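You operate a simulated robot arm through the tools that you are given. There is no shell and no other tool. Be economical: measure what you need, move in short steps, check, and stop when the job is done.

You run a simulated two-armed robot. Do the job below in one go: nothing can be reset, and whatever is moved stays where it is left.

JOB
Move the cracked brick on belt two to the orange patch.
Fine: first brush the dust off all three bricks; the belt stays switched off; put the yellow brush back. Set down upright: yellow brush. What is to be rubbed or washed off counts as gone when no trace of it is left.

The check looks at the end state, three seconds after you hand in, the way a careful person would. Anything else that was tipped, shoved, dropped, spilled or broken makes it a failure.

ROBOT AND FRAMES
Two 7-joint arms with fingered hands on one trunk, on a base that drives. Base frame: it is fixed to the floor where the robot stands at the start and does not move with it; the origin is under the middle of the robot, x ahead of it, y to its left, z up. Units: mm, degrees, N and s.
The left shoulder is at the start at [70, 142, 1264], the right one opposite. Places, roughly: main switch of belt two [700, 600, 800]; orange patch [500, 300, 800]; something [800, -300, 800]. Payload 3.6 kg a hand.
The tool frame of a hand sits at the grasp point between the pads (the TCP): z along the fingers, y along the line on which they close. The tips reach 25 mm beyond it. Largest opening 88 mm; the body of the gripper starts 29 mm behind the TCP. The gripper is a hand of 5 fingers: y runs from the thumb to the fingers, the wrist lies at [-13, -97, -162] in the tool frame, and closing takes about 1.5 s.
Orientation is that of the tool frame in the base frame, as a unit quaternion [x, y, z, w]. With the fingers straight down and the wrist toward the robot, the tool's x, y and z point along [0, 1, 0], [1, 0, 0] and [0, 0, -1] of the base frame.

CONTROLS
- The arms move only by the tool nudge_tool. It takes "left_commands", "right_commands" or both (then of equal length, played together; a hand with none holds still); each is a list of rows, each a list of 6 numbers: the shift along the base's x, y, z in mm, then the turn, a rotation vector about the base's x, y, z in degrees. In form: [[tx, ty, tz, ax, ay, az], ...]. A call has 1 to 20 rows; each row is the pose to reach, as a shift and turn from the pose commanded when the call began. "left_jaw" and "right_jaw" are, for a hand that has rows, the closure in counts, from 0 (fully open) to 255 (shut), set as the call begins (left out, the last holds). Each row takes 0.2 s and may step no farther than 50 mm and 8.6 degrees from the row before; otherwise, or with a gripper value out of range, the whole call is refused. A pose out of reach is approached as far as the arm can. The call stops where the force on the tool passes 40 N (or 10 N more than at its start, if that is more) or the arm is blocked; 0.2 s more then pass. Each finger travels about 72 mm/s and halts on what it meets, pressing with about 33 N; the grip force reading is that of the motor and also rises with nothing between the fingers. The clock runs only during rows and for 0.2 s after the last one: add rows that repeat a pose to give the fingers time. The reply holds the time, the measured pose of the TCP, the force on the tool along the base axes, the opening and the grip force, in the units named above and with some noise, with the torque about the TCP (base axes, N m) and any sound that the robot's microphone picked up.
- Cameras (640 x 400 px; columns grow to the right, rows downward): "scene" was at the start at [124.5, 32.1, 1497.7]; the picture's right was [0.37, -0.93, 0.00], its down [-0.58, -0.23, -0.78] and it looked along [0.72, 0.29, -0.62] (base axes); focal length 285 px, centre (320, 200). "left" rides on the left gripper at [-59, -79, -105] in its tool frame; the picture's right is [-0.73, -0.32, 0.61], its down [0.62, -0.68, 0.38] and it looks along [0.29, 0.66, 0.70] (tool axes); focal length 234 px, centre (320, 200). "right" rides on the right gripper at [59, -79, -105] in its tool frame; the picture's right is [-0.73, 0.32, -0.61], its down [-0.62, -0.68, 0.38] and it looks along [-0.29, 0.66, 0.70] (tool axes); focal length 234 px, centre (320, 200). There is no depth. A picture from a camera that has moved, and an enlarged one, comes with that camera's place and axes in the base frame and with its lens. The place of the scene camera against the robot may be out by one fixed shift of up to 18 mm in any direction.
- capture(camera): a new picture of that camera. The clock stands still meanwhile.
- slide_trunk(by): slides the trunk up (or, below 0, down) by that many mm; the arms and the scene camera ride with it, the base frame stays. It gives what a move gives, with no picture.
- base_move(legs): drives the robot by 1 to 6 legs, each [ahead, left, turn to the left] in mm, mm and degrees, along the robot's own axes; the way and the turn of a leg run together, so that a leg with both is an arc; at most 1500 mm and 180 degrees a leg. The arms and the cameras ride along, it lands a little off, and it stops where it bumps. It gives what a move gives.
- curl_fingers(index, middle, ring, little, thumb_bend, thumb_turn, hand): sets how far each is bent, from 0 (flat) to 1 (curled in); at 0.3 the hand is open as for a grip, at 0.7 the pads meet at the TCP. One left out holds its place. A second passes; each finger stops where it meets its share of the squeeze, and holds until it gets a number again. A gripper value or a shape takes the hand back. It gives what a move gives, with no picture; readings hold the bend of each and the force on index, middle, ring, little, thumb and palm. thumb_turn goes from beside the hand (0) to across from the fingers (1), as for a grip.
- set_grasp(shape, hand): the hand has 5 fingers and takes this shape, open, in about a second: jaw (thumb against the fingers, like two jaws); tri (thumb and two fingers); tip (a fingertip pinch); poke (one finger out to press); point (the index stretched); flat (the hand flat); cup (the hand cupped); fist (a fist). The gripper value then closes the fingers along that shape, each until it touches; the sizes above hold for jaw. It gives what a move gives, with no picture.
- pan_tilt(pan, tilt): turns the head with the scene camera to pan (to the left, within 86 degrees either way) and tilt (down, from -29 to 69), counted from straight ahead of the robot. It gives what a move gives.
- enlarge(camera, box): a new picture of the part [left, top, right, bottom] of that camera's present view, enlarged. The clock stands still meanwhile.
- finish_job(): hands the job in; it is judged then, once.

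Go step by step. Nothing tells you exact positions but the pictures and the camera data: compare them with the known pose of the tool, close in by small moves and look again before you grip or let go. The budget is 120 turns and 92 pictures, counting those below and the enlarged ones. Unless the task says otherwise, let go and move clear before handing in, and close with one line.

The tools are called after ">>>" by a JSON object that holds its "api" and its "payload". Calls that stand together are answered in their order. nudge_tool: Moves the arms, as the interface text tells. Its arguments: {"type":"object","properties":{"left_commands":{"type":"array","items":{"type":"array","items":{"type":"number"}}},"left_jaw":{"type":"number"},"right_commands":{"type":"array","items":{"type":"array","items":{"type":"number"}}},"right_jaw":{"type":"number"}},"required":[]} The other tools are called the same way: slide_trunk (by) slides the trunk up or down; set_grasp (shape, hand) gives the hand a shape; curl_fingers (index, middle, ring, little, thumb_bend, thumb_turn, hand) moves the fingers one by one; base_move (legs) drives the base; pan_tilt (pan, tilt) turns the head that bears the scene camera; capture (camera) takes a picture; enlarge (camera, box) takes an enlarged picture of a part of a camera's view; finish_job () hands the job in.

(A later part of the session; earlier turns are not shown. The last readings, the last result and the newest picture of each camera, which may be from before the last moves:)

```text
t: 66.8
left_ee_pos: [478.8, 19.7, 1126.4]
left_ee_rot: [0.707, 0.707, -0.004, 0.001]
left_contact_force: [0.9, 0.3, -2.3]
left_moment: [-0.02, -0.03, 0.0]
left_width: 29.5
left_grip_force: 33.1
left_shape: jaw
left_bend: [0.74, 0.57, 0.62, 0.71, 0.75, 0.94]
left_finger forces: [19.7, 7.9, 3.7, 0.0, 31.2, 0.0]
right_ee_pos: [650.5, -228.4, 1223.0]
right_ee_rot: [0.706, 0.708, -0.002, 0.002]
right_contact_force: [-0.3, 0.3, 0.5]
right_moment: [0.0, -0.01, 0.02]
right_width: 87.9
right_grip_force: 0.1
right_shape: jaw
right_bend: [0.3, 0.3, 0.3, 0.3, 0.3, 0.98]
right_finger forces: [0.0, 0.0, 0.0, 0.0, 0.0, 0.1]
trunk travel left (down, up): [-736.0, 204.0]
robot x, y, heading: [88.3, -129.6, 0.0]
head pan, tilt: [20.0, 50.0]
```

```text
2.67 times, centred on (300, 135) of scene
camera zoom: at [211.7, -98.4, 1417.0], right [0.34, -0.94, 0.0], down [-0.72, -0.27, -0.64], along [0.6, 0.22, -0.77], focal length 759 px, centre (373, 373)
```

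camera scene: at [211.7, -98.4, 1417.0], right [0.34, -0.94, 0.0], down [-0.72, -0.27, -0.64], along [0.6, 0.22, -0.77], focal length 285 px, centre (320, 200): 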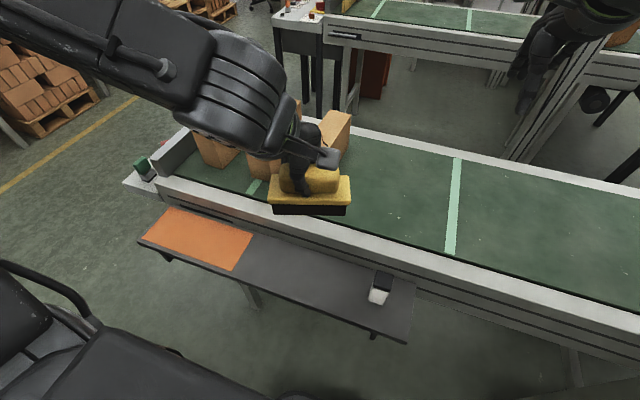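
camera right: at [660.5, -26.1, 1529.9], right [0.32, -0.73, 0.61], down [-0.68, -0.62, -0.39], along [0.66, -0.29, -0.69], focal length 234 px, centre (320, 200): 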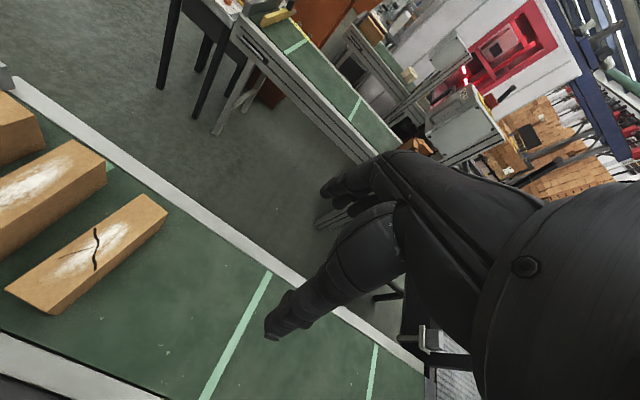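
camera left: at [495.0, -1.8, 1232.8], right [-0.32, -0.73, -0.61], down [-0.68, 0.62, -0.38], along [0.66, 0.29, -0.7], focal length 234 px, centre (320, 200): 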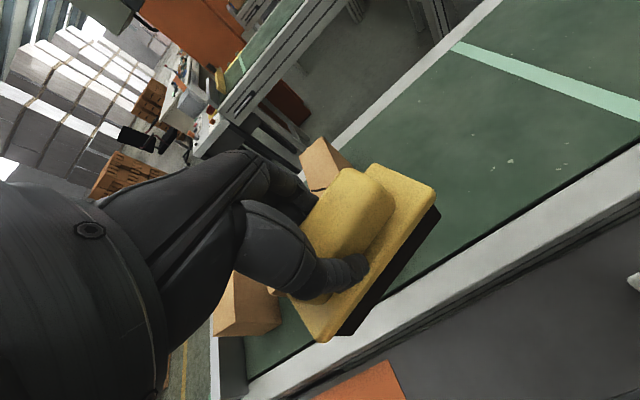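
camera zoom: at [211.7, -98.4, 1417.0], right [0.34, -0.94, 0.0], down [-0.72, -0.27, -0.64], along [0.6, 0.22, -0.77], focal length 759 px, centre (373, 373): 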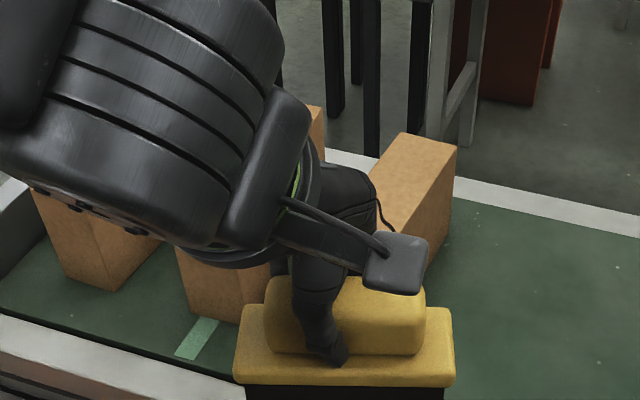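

Now I'll lower the trunk and bring the brush above its old place.

>>> {"api": "slide_trunk", "payload": {"by": -140}}

>>> {"api": "nudge_tool", "payload": {"left_commands": [[1, 14, -10, 0, 0, 0], [2, 27, -35, 0, 0, 0], [2, 27, -65, 0, 0, 0], [2, 27, -95, 0, 0, 0], [2, 27, -95, 0, 0, 0]]}}

>>> {"api": "capture", "payload": {"camera": "scene"}}

>>> {"api": "capture", "payload": {"camera": "left"}}

```text
t: 68.4
left_ee_pos: [476.7, 14.2, 988.0]
left_ee_rot: [0.707, 0.707, -0.001, 0.0]
left_contact_force: [-0.7, 0.2, -1.6]
left_moment: [0.0, -0.02, 0.02]
left_width: 29.6
left_grip_force: 32.6
left_shape: jaw
left_bend: [0.74, 0.57, 0.62, 0.71, 0.75, 0.94]
left_finger forces: [19.6, 8.0, 3.7, 0.0, 31.2, 0.0]
right_ee_pos: [650.4, -235.1, 1082.0]
right_ee_rot: [0.706, 0.708, 0.0, -0.001]
right_contact_force: [0.2, 0.2, 0.0]
right_moment: [-0.01, 0.01, 0.04]
right_width: 87.9
right_grip_force: 0.1
right_shape: jaw
right_bend: [0.3, 0.3, 0.3, 0.3, 0.3, 0.98]
right_finger forces: [0.0, 0.0, 0.1, 0.1, 0.0, 0.0]
trunk travel left (down, up): [-596.0, 344.0]
robot x, y, heading: [93.1, -129.5, 0.0]
head pan, tilt: [20.0, 50.0]
```

```text
t: 69.6
left_ee_pos: [498.8, 37.4, 893.1]
left_ee_rot: [0.707, 0.707, -0.001, -0.001]
left_contact_force: [0.3, 0.4, -1.4]
left_moment: [0.05, -0.02, 0.01]
left_width: 29.6
left_grip_force: 32.9
left_shape: jaw
left_bend: [0.74, 0.57, 0.62, 0.71, 0.75, 0.94]
left_finger forces: [19.5, 7.6, 3.5, 0.1, 30.8, 0.0]
left hand out of reach, approached as far as the arm can: row 1, 2, 3, 4, 5
right_ee_pos: [649.0, -234.9, 1082.9]
right_ee_rot: [0.707, 0.708, 0.001, 0.001]
right_contact_force: [-0.1, -0.5, 0.4]
right_moment: [-0.02, 0.02, -0.01]
right_width: 87.7
right_grip_force: 0.0
right_shape: jaw
right_bend: [0.3, 0.3, 0.3, 0.3, 0.3, 0.98]
right_finger forces: [0.0, 0.0, 0.0, 0.0, 0.0, 0.1]
trunk travel left (down, up): [-596.0, 344.0]
robot x, y, heading: [93.2, -127.6, -0.0]
head pan, tilt: [20.0, 50.0]
```

```text
44 pictures are left
camera scene: at [208.8, -105.8, 1277.5], right [0.34, -0.94, 0.0], down [-0.72, -0.26, -0.64], along [0.6, 0.22, -0.77], focal length 285 px, centre (320, 200)
```

scene: 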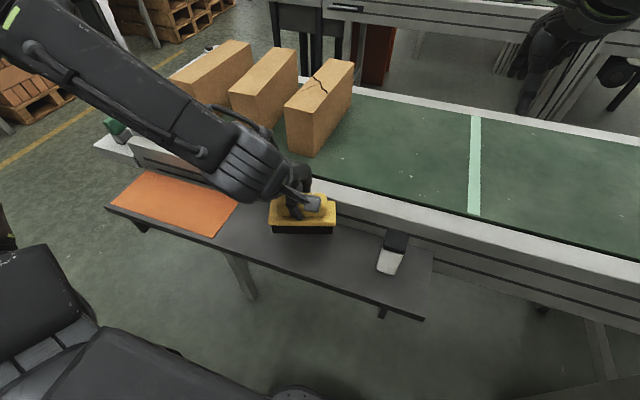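

```text
43 pictures are left
camera left: at [419.2, -19.9, 998.0], right [-0.32, -0.73, -0.61], down [-0.68, 0.62, -0.38], along [0.66, 0.29, -0.7], focal length 234 px, centre (320, 200)
```

left: 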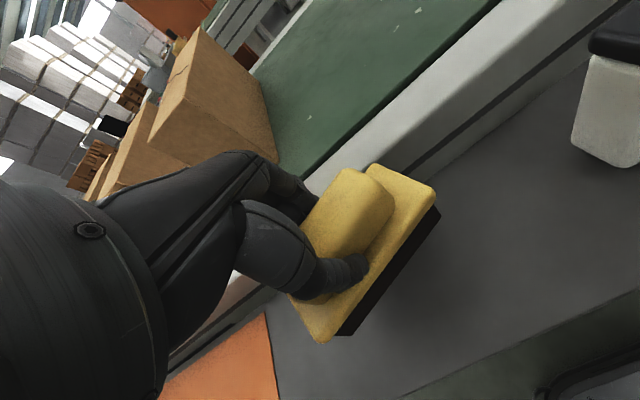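

All three bricks are clean. The brush has yawed about 18° in the grip, so I'll turn the hand −18° about z and bring it to the original spot.

>>> {"api": "nudge_tool", "payload": {"left_commands": [[-5, 3, 0, 0, 0, -6], [-10, 6, 0, 0, 0, -12], [-20, 9, 0, 0, 0, -18], [-20, 9, 0, 0, 0, -18], [-20, 9, 0, 0, 0, -18]]}}

>>> {"api": "capture", "payload": {"camera": "left"}}

>>> {"api": "enlarge", "payload": {"camera": "scene", "box": [180, 150, 420, 300]}}

```text
t: 70.8
left_ee_pos: [491.1, 48.6, 894.2]
left_ee_rot: [0.809, 0.588, -0.002, 0.0]
left_contact_force: [-0.3, 0.2, -1.7]
left_moment: [0.0, 0.0, 0.03]
left_width: 29.6
left_grip_force: 32.7
left_shape: jaw
left_bend: [0.74, 0.57, 0.62, 0.71, 0.75, 0.94]
left_finger forces: [19.5, 7.6, 3.6, 0.0, 30.8, 0.0]
left hand out of reach, approached as far as the arm can: row 1, 2, 3, 4, 5
right_ee_pos: [650.4, -234.5, 1082.2]
right_ee_rot: [0.707, 0.708, 0.0, 0.0]
right_contact_force: [1.0, 0.1, 0.4]
right_moment: [0.01, -0.01, -0.02]
right_width: 87.6
right_grip_force: 0.0
right_shape: jaw
right_bend: [0.3, 0.3, 0.3, 0.3, 0.3, 0.98]
right_finger forces: [0.0, 0.1, 0.0, 0.1, 0.0, 0.1]
trunk travel left (down, up): [-596.0, 344.0]
robot x, y, heading: [91.5, -132.8, 0.5]
head pan, tilt: [20.0, 50.0]
```

```text
42 pictures are left
camera left: at [397.9, 17.5, 998.0], right [-0.53, -0.59, -0.61], down [-0.46, 0.8, -0.38], along [0.71, 0.07, -0.7], focal length 234 px, centre (320, 200)
```

left: 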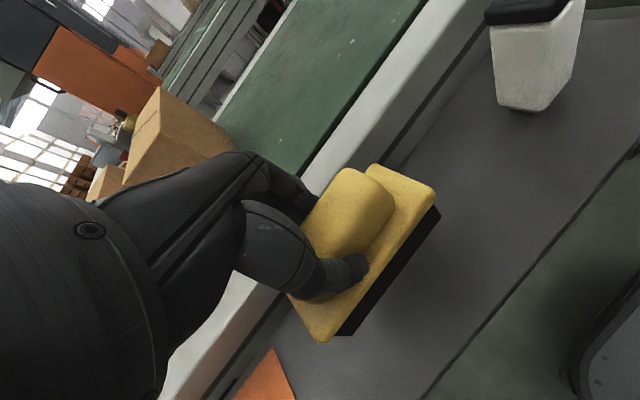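

```text
2.67 times, centred on (300, 225) of scene
camera zoom: at [209.4, -105.5, 1277.4], right [0.34, -0.94, 0.0], down [-0.72, -0.26, -0.64], along [0.6, 0.22, -0.77], focal length 759 px, centre (373, 133)
```

zoom: 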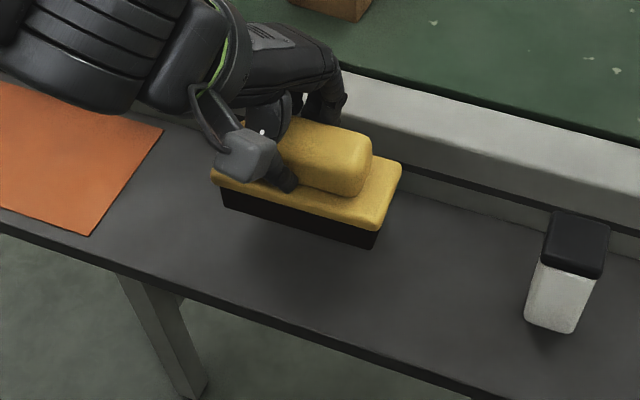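

The brush is now parallel to the shelf edge. I'll drive back 11 mm for the right x, then lower with the trunk.

>>> {"api": "base_move", "payload": {"legs": [[-11, -3, 0]]}}

>>> {"api": "slide_trunk", "payload": {"by": -27}}

>>> {"api": "enlarge", "payload": {"camera": "scene", "box": [180, 130, 420, 280]}}

```text
t: 71.6
left_ee_pos: [481.6, 45.3, 892.7]
left_ee_rot: [0.809, 0.588, -0.003, -0.001]
left_contact_force: [0.6, -0.8, -1.5]
left_moment: [0.04, -0.02, 0.0]
left_width: 29.8
left_grip_force: 33.5
left_shape: jaw
left_bend: [0.74, 0.57, 0.62, 0.71, 0.75, 0.94]
left_finger forces: [19.5, 7.7, 3.6, 0.0, 30.7, 0.1]
right_ee_pos: [640.8, -237.5, 1081.8]
right_ee_rot: [0.707, 0.708, -0.001, 0.0]
right_contact_force: [0.2, 0.7, -0.2]
right_moment: [-0.05, 0.03, 0.02]
right_width: 87.6
right_grip_force: 0.0
right_shape: jaw
right_bend: [0.3, 0.3, 0.3, 0.3, 0.3, 0.98]
right_finger forces: [0.1, 0.0, 0.0, 0.0, 0.0, 0.0]
trunk travel left (down, up): [-596.0, 344.0]
robot x, y, heading: [80.6, -133.9, -0.2]
head pan, tilt: [20.0, 50.0]
```

```text
t: 72.3
left_ee_pos: [481.2, 45.4, 867.4]
left_ee_rot: [0.809, 0.587, -0.002, -0.001]
left_contact_force: [0.5, -0.3, -1.7]
left_moment: [-0.02, 0.0, 0.02]
left_width: 29.6
left_grip_force: 32.9
left_shape: jaw
left_bend: [0.74, 0.57, 0.62, 0.71, 0.75, 0.94]
left_finger forces: [19.5, 7.6, 3.6, 0.0, 30.6, 0.0]
right_ee_pos: [638.1, -237.6, 1056.3]
right_ee_rot: [0.706, 0.708, 0.001, 0.001]
right_contact_force: [0.0, -0.3, 0.1]
right_moment: [-0.01, 0.01, 0.01]
right_width: 87.6
right_grip_force: 0.0
right_shape: jaw
right_bend: [0.3, 0.3, 0.3, 0.3, 0.3, 0.98]
right_finger forces: [0.1, 0.0, 0.0, 0.1, 0.0, 0.0]
trunk travel left (down, up): [-569.0, 371.0]
robot x, y, heading: [78.7, -134.2, -0.0]
head pan, tilt: [20.0, 50.0]
```

```text
2.67 times, centred on (300, 205) of scene
camera zoom: at [197.9, -108.6, 1250.5], right [0.34, -0.94, 0.0], down [-0.72, -0.26, -0.64], along [0.6, 0.22, -0.77], focal length 759 px, centre (373, 187)
```

zoom: 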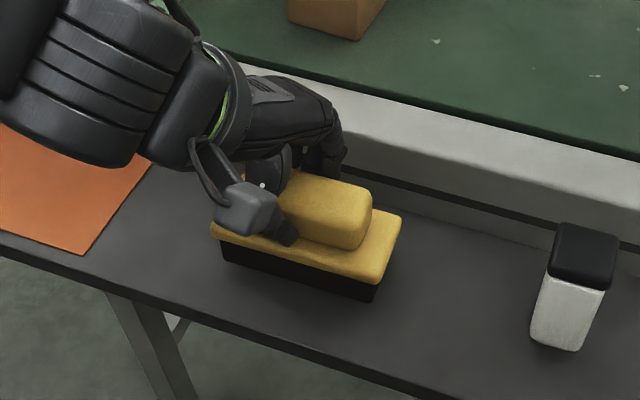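

Close to the shelf now. I'll lower the last millimetres in small steps until I feel contact.

>>> {"api": "slide_trunk", "payload": {"by": -5}}

>>> {"api": "slide_trunk", "payload": {"by": -2}}

>>> {"api": "slide_trunk", "payload": {"by": -1.5}}

```text
t: 72.9
left_ee_pos: [480.4, 45.6, 861.3]
left_ee_rot: [0.809, 0.588, -0.001, -0.002]
left_contact_force: [-0.1, 0.2, -0.3]
left_moment: [-0.01, -0.04, 0.02]
left_width: 29.8
left_grip_force: 33.2
left_shape: jaw
left_bend: [0.74, 0.57, 0.62, 0.71, 0.75, 0.94]
left_finger forces: [19.5, 7.5, 3.6, 0.0, 30.7, 0.0]
right_ee_pos: [639.1, -238.3, 1050.2]
right_ee_rot: [0.707, 0.708, -0.001, 0.0]
right_contact_force: [1.0, -0.4, -0.4]
right_moment: [-0.03, 0.0, 0.02]
right_width: 87.9
right_grip_force: 0.1
right_shape: jaw
right_bend: [0.3, 0.3, 0.3, 0.3, 0.3, 0.98]
right_finger forces: [0.0, 0.0, 0.0, 0.0, 0.0, 0.0]
trunk travel left (down, up): [-564.0, 376.0]
robot x, y, heading: [81.4, -138.1, -0.0]
head pan, tilt: [20.0, 50.0]
```

```text
t: 73.4
left_ee_pos: [481.3, 45.2, 859.6]
left_ee_rot: [0.809, 0.588, -0.002, -0.001]
left_contact_force: [0.1, -0.8, -2.3]
left_moment: [0.02, 0.03, 0.0]
left_width: 29.4
left_grip_force: 33.1
left_shape: jaw
left_bend: [0.74, 0.57, 0.62, 0.71, 0.75, 0.94]
left_finger forces: [19.4, 7.6, 3.6, 0.0, 30.7, 0.0]
right_ee_pos: [638.5, -237.8, 1049.4]
right_ee_rot: [0.707, 0.707, 0.0, 0.0]
right_contact_force: [0.7, 0.7, 1.0]
right_moment: [0.01, 0.02, 0.0]
right_width: 87.5
right_grip_force: 0.2
right_shape: jaw
right_bend: [0.3, 0.3, 0.3, 0.3, 0.3, 0.98]
right_finger forces: [0.0, 0.0, 0.0, 0.0, 0.0, 0.1]
trunk travel left (down, up): [-562.0, 378.0]
robot x, y, heading: [79.6, -133.9, -0.1]
head pan, tilt: [20.0, 50.0]
```

```text
t: 73.9
left_ee_pos: [480.1, 46.0, 858.1]
left_ee_rot: [0.809, 0.588, -0.002, -0.001]
left_contact_force: [0.8, 0.4, -0.7]
left_moment: [0.01, 0.02, -0.02]
left_width: 29.9
left_grip_force: 33.2
left_shape: jaw
left_bend: [0.74, 0.57, 0.62, 0.71, 0.75, 0.94]
left_finger forces: [19.8, 7.7, 3.5, 0.0, 30.8, 0.0]
right_ee_pos: [639.4, -236.5, 1046.7]
right_ee_rot: [0.706, 0.708, 0.0, 0.0]
right_contact_force: [-0.9, 0.3, -0.6]
right_moment: [0.03, -0.01, 0.02]
right_width: 88.0
right_grip_force: 0.0
right_shape: jaw
right_bend: [0.3, 0.3, 0.3, 0.3, 0.3, 0.98]
right_finger forces: [0.1, 0.1, 0.1, 0.1, 0.1, 0.0]
trunk travel left (down, up): [-560.0, 379.0]
robot x, y, heading: [83.1, -136.7, -0.2]
head pan, tilt: [20.0, 50.0]
```

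>>> {"api": "slide_trunk", "payload": {"by": -1.5}}

>>> {"api": "slide_trunk", "payload": {"by": -1.5}}

>>> {"api": "enlarge", "payload": {"camera": "scene", "box": [220, 150, 340, 250]}}

```text
t: 74.4
left_ee_pos: [481.0, 46.3, 857.2]
left_ee_rot: [0.809, 0.588, -0.001, -0.001]
left_contact_force: [-0.9, 0.3, 7.5]
left_moment: [-0.03, -0.08, -0.02]
left_width: 29.7
left_grip_force: 33.3
left_shape: jaw
left_bend: [0.74, 0.57, 0.62, 0.71, 0.75, 0.94]
left_finger forces: [19.4, 8.2, 3.4, 0.0, 31.8, 0.0]
right_ee_pos: [637.3, -237.0, 1045.4]
right_ee_rot: [0.707, 0.708, 0.0, 0.0]
right_contact_force: [0.1, -1.2, 0.7]
right_moment: [0.01, -0.04, -0.02]
right_width: 87.7
right_grip_force: 0.0
right_shape: jaw
right_bend: [0.3, 0.3, 0.3, 0.3, 0.3, 0.98]
right_finger forces: [0.0, 0.1, 0.1, 0.0, 0.0, 0.0]
trunk travel left (down, up): [-559.0, 381.0]
robot x, y, heading: [84.2, -132.7, -0.0]
head pan, tilt: [20.0, 50.0]
```

```text
t: 74.9
left_ee_pos: [479.9, 46.1, 855.7]
left_ee_rot: [0.809, 0.588, 0.0, 0.001]
left_contact_force: [1.1, 2.4, 18.7]
left_moment: [-0.04, -0.11, -0.07]
left_width: 29.8
left_grip_force: 32.9
left_shape: jaw
left_bend: [0.74, 0.57, 0.62, 0.71, 0.75, 0.94]
left_finger forces: [20.8, 9.7, 4.1, 0.0, 32.2, 0.0]
right_ee_pos: [637.3, -238.6, 1045.4]
right_ee_rot: [0.707, 0.708, 0.001, 0.001]
right_contact_force: [0.0, -0.9, 0.7]
right_moment: [-0.01, -0.03, 0.0]
right_width: 87.6
right_grip_force: 0.0
right_shape: jaw
right_bend: [0.3, 0.3, 0.3, 0.3, 0.3, 0.98]
right_finger forces: [0.1, 0.0, 0.0, 0.0, 0.0, 0.1]
trunk travel left (down, up): [-558.0, 382.0]
robot x, y, heading: [81.5, -132.4, -0.0]
head pan, tilt: [20.0, 50.0]
```

```text
4.00 times, centred on (280, 200) of scene
camera zoom: at [196.9, -108.9, 1239.4], right [0.34, -0.94, 0.0], down [-0.72, -0.26, -0.64], along [0.6, 0.22, -0.77], focal length 1139 px, centre (480, 200)
```

zoom: 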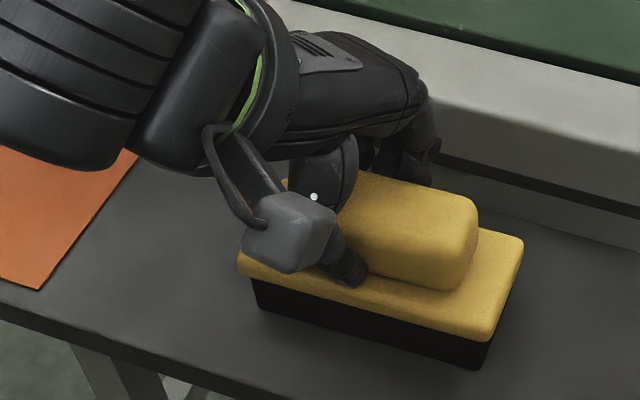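

The brush is resting on the shelf. I'll relieve the pressure, open partly, and check.

>>> {"api": "slide_trunk", "payload": {"by": 1.5}}

>>> {"api": "nudge_tool", "payload": {"left_commands": [[0, 0, 0, 0, 0, 0], [0, 0, 0, 0, 0, 0], [0, 0, 0, 0, 0, 0], [0, 0, 0, 0, 0, 0], [0, 0, 0, 0, 0, 0], [0, 0, 0, 0, 0, 0]], "left_jaw": 85}}

>>> {"api": "enlarge", "payload": {"camera": "scene", "box": [220, 150, 340, 250]}}

>>> {"api": "capture", "payload": {"camera": "left"}}

```text
t: 75.4
left_ee_pos: [479.8, 46.1, 856.6]
left_ee_rot: [0.809, 0.587, -0.001, -0.002]
left_contact_force: [2.6, 0.6, 10.7]
left_moment: [-0.03, -0.12, 0.0]
left_width: 30.2
left_grip_force: 33.1
left_shape: jaw
left_bend: [0.74, 0.57, 0.62, 0.71, 0.75, 0.94]
left_finger forces: [20.3, 9.0, 4.3, 0.0, 31.3, 0.0]
right_ee_pos: [637.7, -238.3, 1045.0]
right_ee_rot: [0.706, 0.708, 0.001, 0.0]
right_contact_force: [0.2, 0.7, -0.2]
right_moment: [-0.01, -0.03, 0.03]
right_width: 87.4
right_grip_force: 0.1
right_shape: jaw
right_bend: [0.3, 0.3, 0.3, 0.3, 0.3, 0.98]
right_finger forces: [0.0, 0.0, 0.0, 0.0, 0.0, 0.0]
trunk travel left (down, up): [-559.0, 381.0]
robot x, y, heading: [79.4, -134.9, 0.0]
head pan, tilt: [20.0, 50.0]
```

```text
t: 76.8
left_ee_pos: [479.9, 44.8, 856.5]
left_ee_rot: [0.809, 0.588, -0.001, -0.001]
left_contact_force: [-0.6, -0.4, 0.1]
left_moment: [0.03, -0.02, -0.01]
left_width: 58.4
left_grip_force: 0.1
left_shape: jaw
left_bend: [0.28, 0.38, 0.35, 0.36, 0.61, 1.0]
left_finger forces: [0.0, 0.0, 0.1, 0.0, 0.0, 0.0]
right_ee_pos: [638.6, -237.4, 1046.3]
right_ee_rot: [0.706, 0.708, 0.0, -0.001]
right_contact_force: [-0.2, -0.4, -0.5]
right_moment: [-0.01, 0.01, -0.01]
right_width: 87.7
right_grip_force: 0.1
right_shape: jaw
right_bend: [0.3, 0.3, 0.3, 0.3, 0.3, 0.98]
right_finger forces: [0.1, 0.1, 0.0, 0.0, 0.0, 0.0]
trunk travel left (down, up): [-559.0, 381.0]
robot x, y, heading: [85.4, -134.8, -0.1]
head pan, tilt: [20.0, 50.0]
```

```text
4.00 times, centred on (280, 200) of scene
camera zoom: at [198.4, -108.6, 1240.5], right [0.34, -0.94, 0.0], down [-0.72, -0.26, -0.64], along [0.6, 0.22, -0.77], focal length 1139 px, centre (480, 200)
```

zoom: 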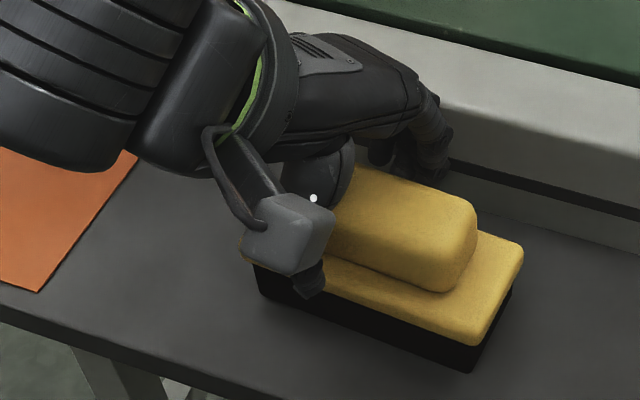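

```text
37 pictures are left
camera left: at [386.9, 14.4, 961.0], right [-0.53, -0.59, -0.61], down [-0.46, 0.8, -0.38], along [0.71, 0.07, -0.7], focal length 234 px, centre (320, 200)
```

left: 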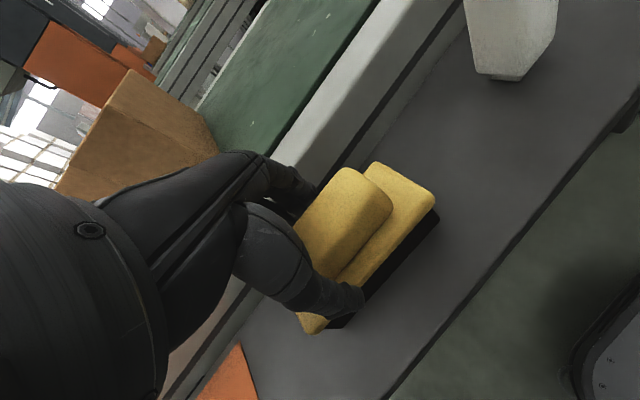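

The brush is released and standing flat. I'll raise the hand straight up with the trunk and verify.

>>> {"api": "slide_trunk", "payload": {"by": 60}}

>>> {"api": "slide_trunk", "payload": {"by": 180}}

>>> {"api": "capture", "payload": {"camera": "left"}}

>>> {"api": "capture", "payload": {"camera": "scene"}}

```text
t: 77.8
left_ee_pos: [480.8, 45.8, 915.3]
left_ee_rot: [0.808, 0.589, -0.001, -0.002]
left_contact_force: [0.1, 0.5, 1.0]
left_moment: [-0.02, -0.01, 0.01]
left_width: 58.4
left_grip_force: 0.0
left_shape: jaw
left_bend: [0.28, 0.38, 0.35, 0.36, 0.61, 1.0]
left_finger forces: [0.0, 0.0, 0.0, 0.1, 0.0, 0.0]
right_ee_pos: [639.4, -238.7, 1106.2]
right_ee_rot: [0.707, 0.708, 0.0, -0.001]
right_contact_force: [-0.5, 0.4, 0.3]
right_moment: [-0.02, 0.02, -0.03]
right_width: 87.7
right_grip_force: 0.1
right_shape: jaw
right_bend: [0.3, 0.3, 0.3, 0.3, 0.3, 0.98]
right_finger forces: [0.0, 0.0, 0.0, 0.1, 0.0, 0.1]
trunk travel left (down, up): [-619.0, 321.0]
robot x, y, heading: [77.8, -135.1, 0.4]
head pan, tilt: [20.0, 50.0]
```

```text
t: 79.8
left_ee_pos: [481.2, 45.4, 1096.8]
left_ee_rot: [0.809, 0.587, -0.002, -0.001]
left_contact_force: [0.5, -0.4, -0.3]
left_moment: [0.02, -0.01, 0.01]
left_width: 58.3
left_grip_force: 0.0
left_shape: jaw
left_bend: [0.28, 0.38, 0.35, 0.36, 0.61, 1.0]
left_finger forces: [0.0, 0.0, 0.0, 0.0, 0.0, 0.1]
right_ee_pos: [638.3, -237.3, 1286.7]
right_ee_rot: [0.707, 0.708, 0.001, -0.001]
right_contact_force: [-0.5, 0.0, 0.1]
right_moment: [0.02, 0.01, 0.0]
right_width: 87.8
right_grip_force: 0.1
right_shape: jaw
right_bend: [0.3, 0.3, 0.3, 0.3, 0.3, 0.98]
right_finger forces: [0.0, 0.0, 0.0, 0.1, 0.0, 0.0]
trunk travel left (down, up): [-799.0, 141.0]
robot x, y, heading: [78.2, -136.6, -0.2]
head pan, tilt: [20.0, 50.0]
```

```text
36 pictures are left
camera left: at [387.1, 14.4, 1200.9], right [-0.53, -0.59, -0.61], down [-0.46, 0.8, -0.38], along [0.71, 0.07, -0.7], focal length 234 px, centre (320, 200)
```

left: 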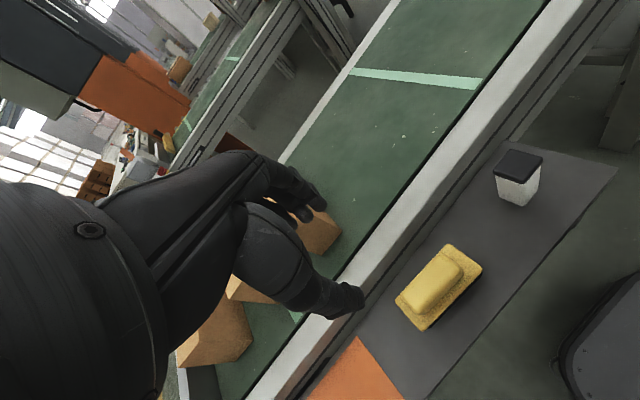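

```text
35 pictures are left
camera scene: at [198.6, -108.5, 1480.4], right [0.34, -0.94, 0.0], down [-0.72, -0.26, -0.64], along [0.6, 0.22, -0.77], focal length 285 px, centre (320, 200)
```

scene: 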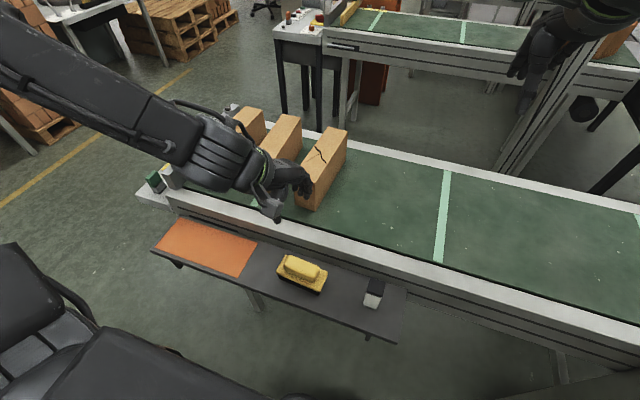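

The brush is back at about [476, 40], flat and upright. Next I'll drive forward and turn the left hand so that its jaws span the cracked brick's width.

>>> {"api": "base_move", "payload": {"legs": [[110, 25, 0]]}}

>>> {"api": "nudge_tool", "payload": {"left_commands": [[10, 2, 0, 0, 0, -8], [20, 4, 0, 0, 0, -16], [35, 6, 0, 0, 0, -24], [50, 8, 0, 0, 0, -32], [65, 8, 0, 0, 0, -40], [80, 8, 0, 0, 0, -48], [95, 8, 0, 0, 0, -56], [110, 8, 0, 0, 0, -64], [130, 8, 0, 0, 0, -72], [150, 8, 0, 0, 0, -72], [150, 8, 0, 0, 0, -72]], "left_jaw": 0}}

>>> {"api": "capture", "payload": {"camera": "left"}}

>>> {"api": "capture", "payload": {"camera": "scene"}}

```text
t: 81.0
left_ee_pos: [588.5, 68.8, 1096.9]
left_ee_rot: [0.809, 0.587, -0.001, -0.001]
left_contact_force: [-0.1, -0.1, 0.8]
left_moment: [-0.04, 0.02, 0.01]
left_width: 58.5
left_grip_force: 0.0
left_shape: jaw
left_bend: [0.28, 0.38, 0.35, 0.36, 0.61, 1.0]
left_finger forces: [0.0, 0.0, 0.0, 0.1, 0.0, 0.1]
right_ee_pos: [745.8, -213.4, 1286.6]
right_ee_rot: [0.707, 0.707, 0.0, 0.001]
right_contact_force: [-0.1, 0.3, 0.2]
right_moment: [0.03, 0.01, -0.03]
right_width: 87.9
right_grip_force: 0.0
right_shape: jaw
right_bend: [0.3, 0.3, 0.3, 0.3, 0.3, 0.98]
right_finger forces: [0.0, 0.1, 0.0, 0.0, 0.1, 0.1]
trunk travel left (down, up): [-799.0, 141.0]
robot x, y, heading: [193.8, -105.2, -0.1]
head pan, tilt: [20.0, 50.0]
```

```text
t: 83.4
left_ee_pos: [738.7, 78.4, 1094.9]
left_ee_rot: [1.0, -0.002, -0.002, -0.001]
left_contact_force: [0.4, 0.4, -0.2]
left_moment: [-0.01, 0.01, 0.06]
left_width: 87.7
left_grip_force: 0.3
left_shape: jaw
left_bend: [0.3, 0.3, 0.3, 0.3, 0.3, 0.98]
left_finger forces: [0.0, 0.1, 0.0, 0.1, 0.0, 0.0]
left hand out of reach, approached as far as the arm can: row 4
right_ee_pos: [748.0, -211.3, 1287.0]
right_ee_rot: [0.707, 0.707, -0.001, 0.002]
right_contact_force: [-0.3, -0.4, 0.8]
right_moment: [-0.03, 0.01, 0.0]
right_width: 87.8
right_grip_force: 0.1
right_shape: jaw
right_bend: [0.3, 0.3, 0.3, 0.3, 0.3, 0.98]
right_finger forces: [0.0, 0.0, 0.1, 0.1, 0.0, 0.0]
trunk travel left (down, up): [-799.0, 141.0]
robot x, y, heading: [191.6, -108.1, 0.1]
head pan, tilt: [20.0, 50.0]
```

```text
34 pictures are left
camera left: at [680.6, 158.3, 1200.6], right [-0.73, 0.33, -0.61], down [0.62, 0.68, -0.38], along [0.29, -0.66, -0.7], focal length 234 px, centre (320, 200)
```

left: 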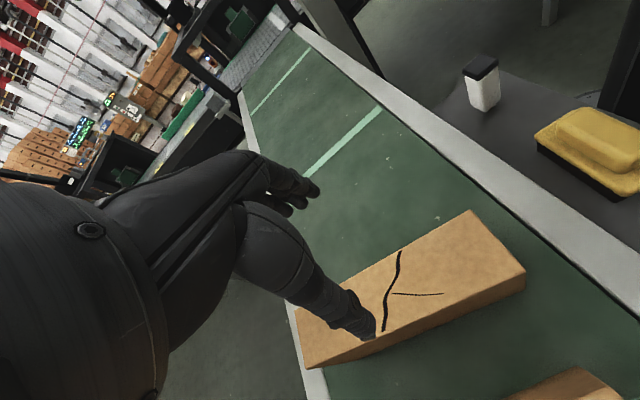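

```text
33 pictures are left
camera scene: at [307.9, -82.4, 1480.5], right [0.34, -0.94, 0.0], down [-0.72, -0.26, -0.64], along [0.6, 0.22, -0.77], focal length 285 px, centre (320, 200)
```

scene: 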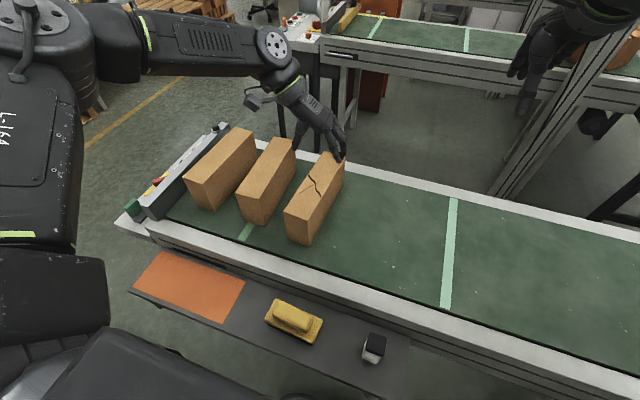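

The cracked brick's top measures about 221 × 58 mm, centred on [760, 92] with yaw −4.7°. I'll align the hand over it and lower with the trunk.

>>> {"api": "nudge_tool", "payload": {"left_commands": [[10, 7, 0, 0, 0, -2], [21, 14, 0, 0, 0, -4.7], [21, 14, 0, 0, 0, -4.7]]}}

>>> {"api": "slide_trunk", "payload": {"by": -80}}

>>> {"api": "capture", "payload": {"camera": "left"}}

>>> {"api": "enlarge", "payload": {"camera": "scene", "box": [200, 60, 420, 220]}}

```text
t: 84.2
left_ee_pos: [760.7, 92.9, 1096.6]
left_ee_rot: [0.999, -0.042, -0.002, -0.002]
left_contact_force: [-0.1, -0.8, 0.0]
left_moment: [-0.03, 0.0, 0.04]
left_width: 87.9
left_grip_force: 0.2
left_shape: jaw
left_bend: [0.3, 0.3, 0.3, 0.3, 0.3, 0.98]
left_finger forces: [0.0, 0.0, 0.0, 0.0, 0.0, 0.0]
right_ee_pos: [748.8, -212.7, 1285.8]
right_ee_rot: [0.707, 0.707, 0.001, 0.0]
right_contact_force: [-1.1, 0.1, 0.9]
right_moment: [-0.02, 0.0, 0.04]
right_width: 87.6
right_grip_force: 0.0
right_shape: jaw
right_bend: [0.3, 0.3, 0.3, 0.3, 0.3, 0.98]
right_finger forces: [0.0, 0.0, 0.0, 0.0, 0.0, 0.0]
trunk travel left (down, up): [-799.0, 141.0]
robot x, y, heading: [188.6, -107.4, 0.1]
head pan, tilt: [20.0, 50.0]
```

```text
t: 85.4
left_ee_pos: [757.1, 97.4, 1016.4]
left_ee_rot: [0.999, -0.042, 0.001, 0.0]
left_contact_force: [0.1, 0.5, 1.0]
left_moment: [0.0, 0.01, 0.02]
left_width: 87.6
left_grip_force: 0.1
left_shape: jaw
left_bend: [0.3, 0.3, 0.3, 0.3, 0.3, 0.98]
left_finger forces: [0.0, 0.0, 0.0, 0.1, 0.0, 0.0]
right_ee_pos: [743.4, -208.5, 1207.3]
right_ee_rot: [0.707, 0.707, -0.001, 0.003]
right_contact_force: [0.0, 0.4, 0.7]
right_moment: [0.0, 0.01, -0.01]
right_width: 87.7
right_grip_force: 0.0
right_shape: jaw
right_bend: [0.3, 0.3, 0.3, 0.3, 0.3, 0.98]
right_finger forces: [0.0, 0.0, 0.0, 0.0, 0.0, 0.1]
trunk travel left (down, up): [-719.0, 221.0]
robot x, y, heading: [193.0, -111.3, -0.0]
head pan, tilt: [20.0, 50.0]
```

```text
32 pictures are left
camera left: at [704.6, 179.8, 1121.3], right [-0.69, 0.38, -0.61], down [0.68, 0.63, -0.38], along [0.24, -0.68, -0.69], focal length 234 px, centre (320, 200)
```

left: 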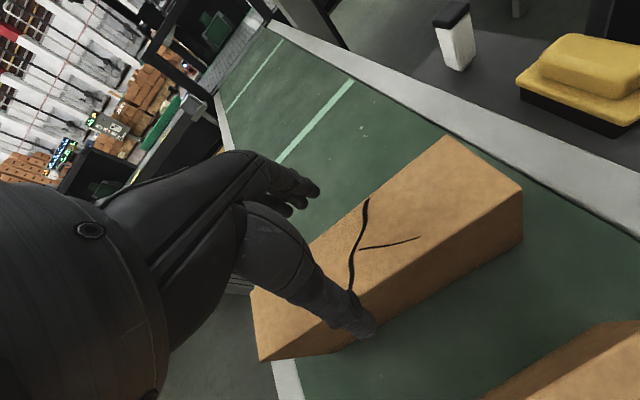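

```text
2.50 times, centred on (310, 140) of scene
camera zoom: at [302.9, -78.5, 1400.2], right [0.34, -0.94, 0.01], down [-0.72, -0.26, -0.64], along [0.61, 0.22, -0.76], focal length 712 px, centre (345, 350)
```

zoom: 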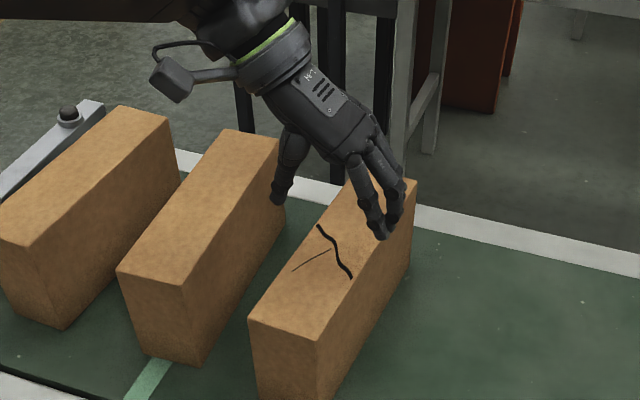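

The hand is about 4 mm off laterally. I'll correct and descend 40 mm with force protection, then look.

>>> {"api": "nudge_tool", "payload": {"left_commands": [[4, -4, 0, 0, 0, 0], [4, -4, -10, 0, 0, 0], [4, -4, -20, 0, 0, 0], [4, -4, -30, 0, 0, 0], [4, -4, -38, 0, 0, 0]]}}

>>> {"api": "capture", "payload": {"camera": "left"}}

>>> {"api": "enlarge", "payload": {"camera": "scene", "box": [200, 60, 420, 220]}}

```text
t: 86.6
left_ee_pos: [744.2, 90.2, 991.0]
left_ee_rot: [0.999, -0.042, 0.001, 0.0]
left_contact_force: [-0.8, 0.3, 0.2]
left_moment: [-0.03, 0.0, 0.01]
left_width: 88.2
left_grip_force: 0.1
left_shape: jaw
left_bend: [0.3, 0.3, 0.3, 0.3, 0.3, 0.98]
left_finger forces: [0.1, 0.0, 0.0, 0.1, 0.1, 0.0]
left hand out of reach, approached as far as the arm can: row 2, 3, 4, 5
right_ee_pos: [743.6, -209.5, 1208.1]
right_ee_rot: [0.707, 0.707, 0.0, 0.004]
right_contact_force: [-1.1, 0.4, 0.2]
right_moment: [0.0, 0.0, -0.02]
right_width: 87.7
right_grip_force: 0.1
right_shape: jaw
right_bend: [0.3, 0.3, 0.3, 0.3, 0.3, 0.98]
right_finger forces: [0.0, 0.0, 0.0, 0.0, 0.0, 0.0]
trunk travel left (down, up): [-719.0, 221.0]
robot x, y, heading: [192.9, -112.1, 0.1]
head pan, tilt: [20.0, 50.0]
```

```text
30 pictures are left
camera left: at [692.4, 175.0, 1096.3], right [-0.69, 0.38, -0.61], down [0.68, 0.63, -0.38], along [0.24, -0.68, -0.7], focal length 234 px, centre (320, 200)
```

left: 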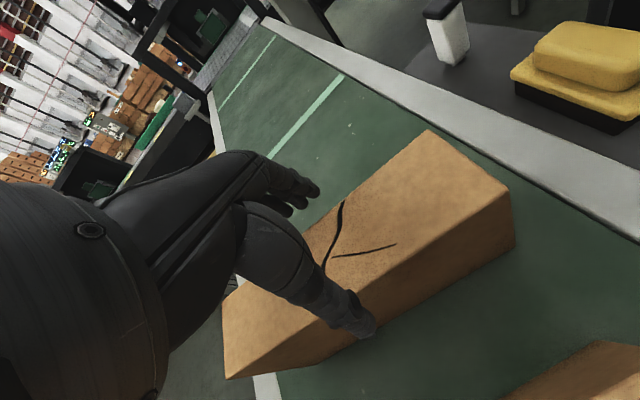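

```text
2.50 times, centred on (310, 140) of scene
camera zoom: at [303.0, -78.4, 1400.8], right [0.34, -0.94, 0.01], down [-0.72, -0.26, -0.64], along [0.61, 0.22, -0.76], focal length 712 px, centre (345, 350)
```

zoom: 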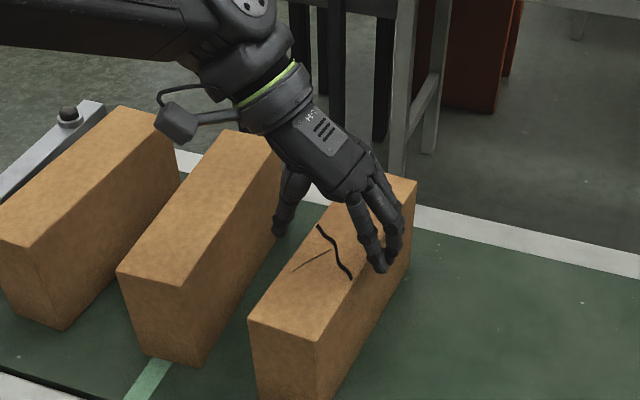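

The arm is limited again at this height, so I'll raise it, re-centre, and use the trunk for descending.

>>> {"api": "nudge_tool", "payload": {"left_commands": [[8, 2, 25, 0, 0, 0], [17, 2, 55, 0, 0, 0], [17, 2, 85, 0, 0, 0], [17, 2, 85, 0, 0, 0]]}}

>>> {"api": "slide_trunk", "payload": {"by": -70}}

>>> {"api": "nudge_tool", "payload": {"left_commands": [[0, 0, 0, 0, 0, 0]]}}

>>> {"api": "capture", "payload": {"camera": "left"}}

```text
t: 87.6
left_ee_pos: [761.6, 94.1, 1076.3]
left_ee_rot: [0.999, -0.042, 0.003, 0.0]
left_contact_force: [0.3, 0.4, 0.1]
left_moment: [0.0, -0.01, -0.02]
left_width: 87.8
left_grip_force: 0.1
left_shape: jaw
left_bend: [0.3, 0.3, 0.3, 0.3, 0.3, 0.98]
left_finger forces: [0.0, 0.1, 0.1, 0.0, 0.1, 0.0]
right_ee_pos: [743.5, -208.4, 1208.4]
right_ee_rot: [0.707, 0.707, 0.0, 0.003]
right_contact_force: [1.4, 0.2, -0.3]
right_moment: [0.0, 0.01, -0.03]
right_width: 87.3
right_grip_force: 0.0
right_shape: jaw
right_bend: [0.3, 0.3, 0.3, 0.3, 0.3, 0.98]
right_finger forces: [0.1, 0.0, 0.0, 0.1, 0.0, 0.0]
trunk travel left (down, up): [-719.0, 221.0]
robot x, y, heading: [188.7, -115.0, -0.0]
head pan, tilt: [20.0, 50.0]
```

```text
t: 88.7
left_ee_pos: [761.8, 93.8, 1005.7]
left_ee_rot: [0.999, -0.042, 0.002, 0.001]
left_contact_force: [-0.1, 0.8, -0.3]
left_moment: [0.01, -0.02, 0.01]
left_width: 87.7
left_grip_force: 0.1
left_shape: jaw
left_bend: [0.3, 0.3, 0.3, 0.3, 0.3, 0.98]
left_finger forces: [0.0, 0.0, 0.0, 0.0, 0.1, 0.1]
right_ee_pos: [744.6, -207.7, 1137.0]
right_ee_rot: [0.707, 0.707, -0.001, 0.003]
right_contact_force: [-1.2, 0.2, 0.4]
right_moment: [-0.02, -0.01, -0.03]
right_width: 87.8
right_grip_force: 0.1
right_shape: jaw
right_bend: [0.3, 0.3, 0.3, 0.3, 0.3, 0.98]
right_finger forces: [0.0, 0.1, 0.1, 0.1, 0.1, 0.0]
trunk travel left (down, up): [-649.0, 291.0]
robot x, y, heading: [190.1, -111.8, -0.2]
head pan, tilt: [20.0, 50.0]
```

```text
t: 89.1
left_ee_pos: [760.8, 95.0, 1006.6]
left_ee_rot: [0.999, -0.042, 0.002, 0.001]
left_contact_force: [-0.6, -0.4, -0.4]
left_moment: [-0.04, 0.03, 0.0]
left_width: 87.7
left_grip_force: 0.0
left_shape: jaw
left_bend: [0.3, 0.3, 0.3, 0.3, 0.3, 0.98]
left_finger forces: [0.1, 0.1, 0.0, 0.1, 0.0, 0.1]
right_ee_pos: [745.0, -209.0, 1138.5]
right_ee_rot: [0.707, 0.707, -0.001, 0.003]
right_contact_force: [-0.2, -0.5, -0.5]
right_moment: [-0.01, -0.02, 0.0]
right_width: 87.8
right_grip_force: 0.0
right_shape: jaw
right_bend: [0.3, 0.3, 0.3, 0.3, 0.3, 0.98]
right_finger forces: [0.1, 0.0, 0.0, 0.1, 0.0, 0.1]
trunk travel left (down, up): [-649.0, 291.0]
robot x, y, heading: [191.0, -110.6, -0.1]
head pan, tilt: [20.0, 50.0]
```

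```text
28 pictures are left
camera left: at [709.2, 178.1, 1110.5], right [-0.69, 0.38, -0.61], down [0.68, 0.63, -0.38], along [0.24, -0.68, -0.69], focal length 234 px, centre (320, 200)
```

left: 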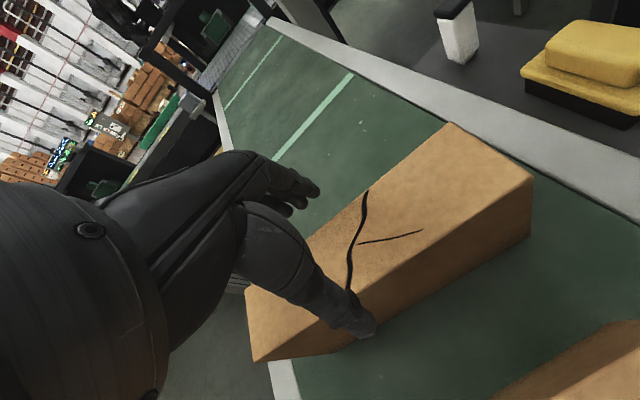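

Well centred now. I'll descend 35 mm, putting the tips about 25 mm below the brick top.

>>> {"api": "nudge_tool", "payload": {"left_commands": [[0, -2, -8, 0, 0, 0], [0, -2, -16, 0, 0, 0], [0, -2, -24, 0, 0, 0], [0, -2, -32, 0, 0, 0], [0, -2, -38, 0, 0, 0]]}}

>>> {"api": "enlarge", "payload": {"camera": "left", "box": [180, 130, 440, 370]}}

>>> {"api": "enlarge", "payload": {"camera": "scene", "box": [200, 30, 420, 190]}}

```text
t: 90.3
left_ee_pos: [761.9, 92.7, 968.8]
left_ee_rot: [0.999, -0.042, 0.001, 0.001]
left_contact_force: [-0.8, 0.4, -0.1]
left_moment: [0.01, -0.03, -0.02]
left_width: 87.7
left_grip_force: 0.1
left_shape: jaw
left_bend: [0.3, 0.3, 0.3, 0.3, 0.3, 0.98]
left_finger forces: [0.1, 0.0, 0.0, 0.1, 0.0, 0.0]
right_ee_pos: [743.9, -208.3, 1139.0]
right_ee_rot: [0.707, 0.707, 0.0, 0.003]
right_contact_force: [0.2, 1.1, -0.6]
right_moment: [-0.01, 0.05, -0.04]
right_width: 87.6
right_grip_force: 0.0
right_shape: jaw
right_bend: [0.3, 0.3, 0.3, 0.3, 0.3, 0.98]
right_finger forces: [0.0, 0.1, 0.0, 0.0, 0.0, 0.0]
trunk travel left (down, up): [-649.0, 291.0]
robot x, y, heading: [189.3, -110.3, -0.3]
head pan, tilt: [20.0, 50.0]
```

```text
1.67 times, centred on (310, 250) of left
camera zoom: at [709.7, 175.9, 1073.0], right [-0.69, 0.38, -0.61], down [0.68, 0.63, -0.38], along [0.24, -0.68, -0.69], focal length 390 px, centre (337, 117)
```

zoom: 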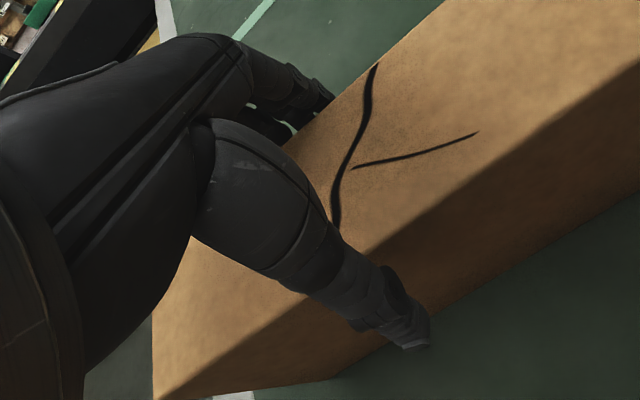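

```text
2.50 times, centred on (310, 110) of scene
camera zoom: at [302.7, -78.2, 1331.0], right [0.34, -0.94, 0.01], down [-0.72, -0.26, -0.64], along [0.61, 0.22, -0.76], focal length 712 px, centre (345, 425)
```

zoom: 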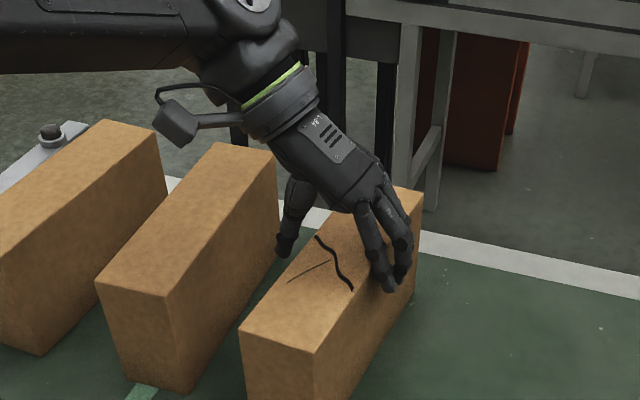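

Thumb and fingers straddle the brick cleanly. I'll go down another 22 mm and then close.

>>> {"api": "nudge_tool", "payload": {"left_commands": [[0, 0, -8, 0, 0, 0], [0, 0, -16, 0, 0, 0], [0, 0, -22, 0, 0, 0]]}}

>>> {"api": "enlarge", "payload": {"camera": "scene", "box": [200, 30, 420, 190]}}

```text
t: 91.1
left_ee_pos: [759.4, 92.1, 949.1]
left_ee_rot: [0.999, -0.043, 0.004, 0.001]
left_contact_force: [2.6, -5.3, 10.4]
left_moment: [-0.24, 0.08, 0.12]
left_width: 87.7
left_grip_force: 0.1
left_shape: jaw
left_bend: [0.27, 0.3, 0.3, 0.3, 0.3, 0.98]
left_finger forces: [8.1, 0.0, 0.0, 1.1, 0.0, 0.0]
right_ee_pos: [744.1, -207.7, 1138.7]
right_ee_rot: [0.707, 0.707, 0.0, 0.004]
right_contact_force: [-0.8, 0.3, -0.4]
right_moment: [0.01, -0.04, -0.02]
right_width: 87.5
right_grip_force: 0.1
right_shape: jaw
right_bend: [0.3, 0.3, 0.3, 0.3, 0.3, 0.98]
right_finger forces: [0.0, 0.1, 0.1, 0.1, 0.0, 0.0]
trunk travel left (down, up): [-649.0, 291.0]
robot x, y, heading: [190.9, -106.3, -0.0]
head pan, tilt: [20.0, 50.0]
```

```text
2.50 times, centred on (310, 110) of scene
camera zoom: at [302.6, -78.3, 1331.1], right [0.34, -0.94, 0.01], down [-0.72, -0.26, -0.64], along [0.61, 0.22, -0.76], focal length 712 px, centre (345, 425)
```

zoom: 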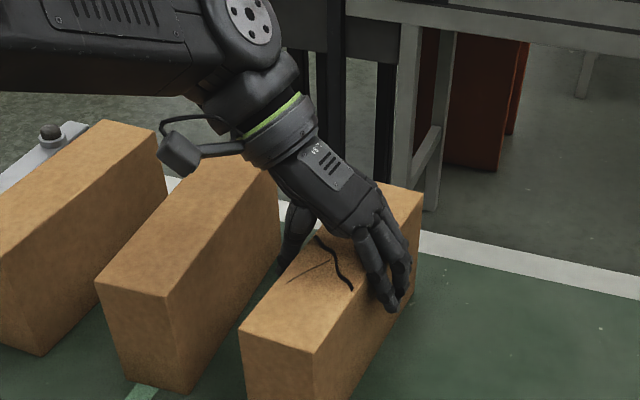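

The index finger's base touches the brick's top edge. I'll back up 6 mm and close.

>>> {"api": "nudge_tool", "payload": {"left_commands": [[0, 0, 6, 0, 0, 0], [0, 0, 6, 0, 0, 0]]}}

>>> {"api": "nudge_tool", "payload": {"left_commands": [[0, 0, 0, 0, 0, 0], [0, 0, 0, 0, 0, 0], [0, 0, 0, 0, 0, 0], [0, 0, 0, 0, 0, 0], [0, 0, 0, 0, 0, 0], [0, 0, 0, 0, 0, 0], [0, 0, 0, 0, 0, 0]], "left_jaw": 255}}

>>> {"api": "enlarge", "payload": {"camera": "scene", "box": [200, 30, 420, 190]}}

```text
t: 91.7
left_ee_pos: [761.3, 91.4, 952.2]
left_ee_rot: [0.999, -0.041, 0.002, 0.0]
left_contact_force: [-0.3, -3.1, -0.2]
left_moment: [0.05, -0.01, 0.0]
left_width: 87.6
left_grip_force: 0.1
left_shape: jaw
left_bend: [0.29, 0.3, 0.3, 0.3, 0.3, 0.98]
left_finger forces: [2.3, 0.0, 0.0, 0.0, 0.0, 0.0]
right_ee_pos: [743.9, -209.2, 1139.9]
right_ee_rot: [0.707, 0.707, 0.001, 0.003]
right_contact_force: [-0.5, -0.5, -0.1]
right_moment: [-0.02, -0.01, 0.0]
right_width: 87.9
right_grip_force: 0.2
right_shape: jaw
right_bend: [0.3, 0.3, 0.3, 0.3, 0.3, 0.98]
right_finger forces: [0.0, 0.1, 0.1, 0.1, 0.0, 0.0]
trunk travel left (down, up): [-649.0, 291.0]
robot x, y, heading: [188.4, -110.3, -0.1]
head pan, tilt: [20.0, 50.0]
```

```text
t: 93.3
left_ee_pos: [761.3, 91.9, 953.2]
left_ee_rot: [0.999, -0.042, 0.003, 0.0]
left_contact_force: [-0.1, -4.7, 8.9]
left_moment: [0.15, -0.05, -0.08]
left_width: 61.6
left_grip_force: 32.9
left_shape: jaw
left_bend: [0.34, 0.37, 0.34, 0.32, 0.63, 1.0]
left_finger forces: [26.6, 8.5, 4.0, 2.7, 34.1, 0.0]
right_ee_pos: [744.0, -208.8, 1139.0]
right_ee_rot: [0.707, 0.707, 0.0, 0.004]
right_contact_force: [0.7, 0.0, -0.3]
right_moment: [-0.01, -0.02, 0.02]
right_width: 87.9
right_grip_force: 0.0
right_shape: jaw
right_bend: [0.3, 0.3, 0.3, 0.3, 0.3, 0.98]
right_finger forces: [0.0, 0.0, 0.0, 0.1, 0.0, 0.0]
trunk travel left (down, up): [-649.0, 291.0]
robot x, y, heading: [194.5, -109.3, 0.1]
head pan, tilt: [20.0, 50.0]
```

```text
2.50 times, centred on (310, 110) of scene
camera zoom: at [302.5, -78.3, 1330.9], right [0.34, -0.94, 0.01], down [-0.72, -0.26, -0.64], along [0.61, 0.22, -0.76], focal length 712 px, centre (345, 425)
```

zoom: 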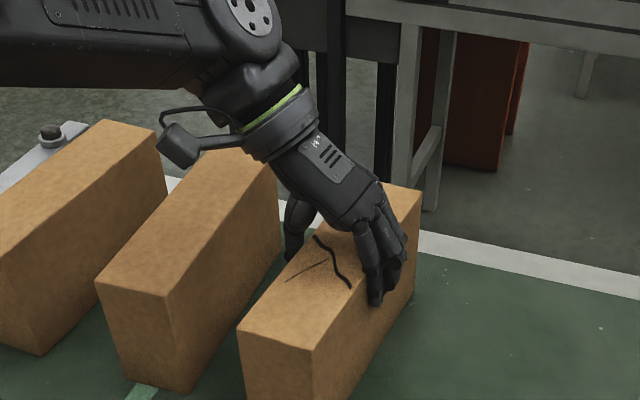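

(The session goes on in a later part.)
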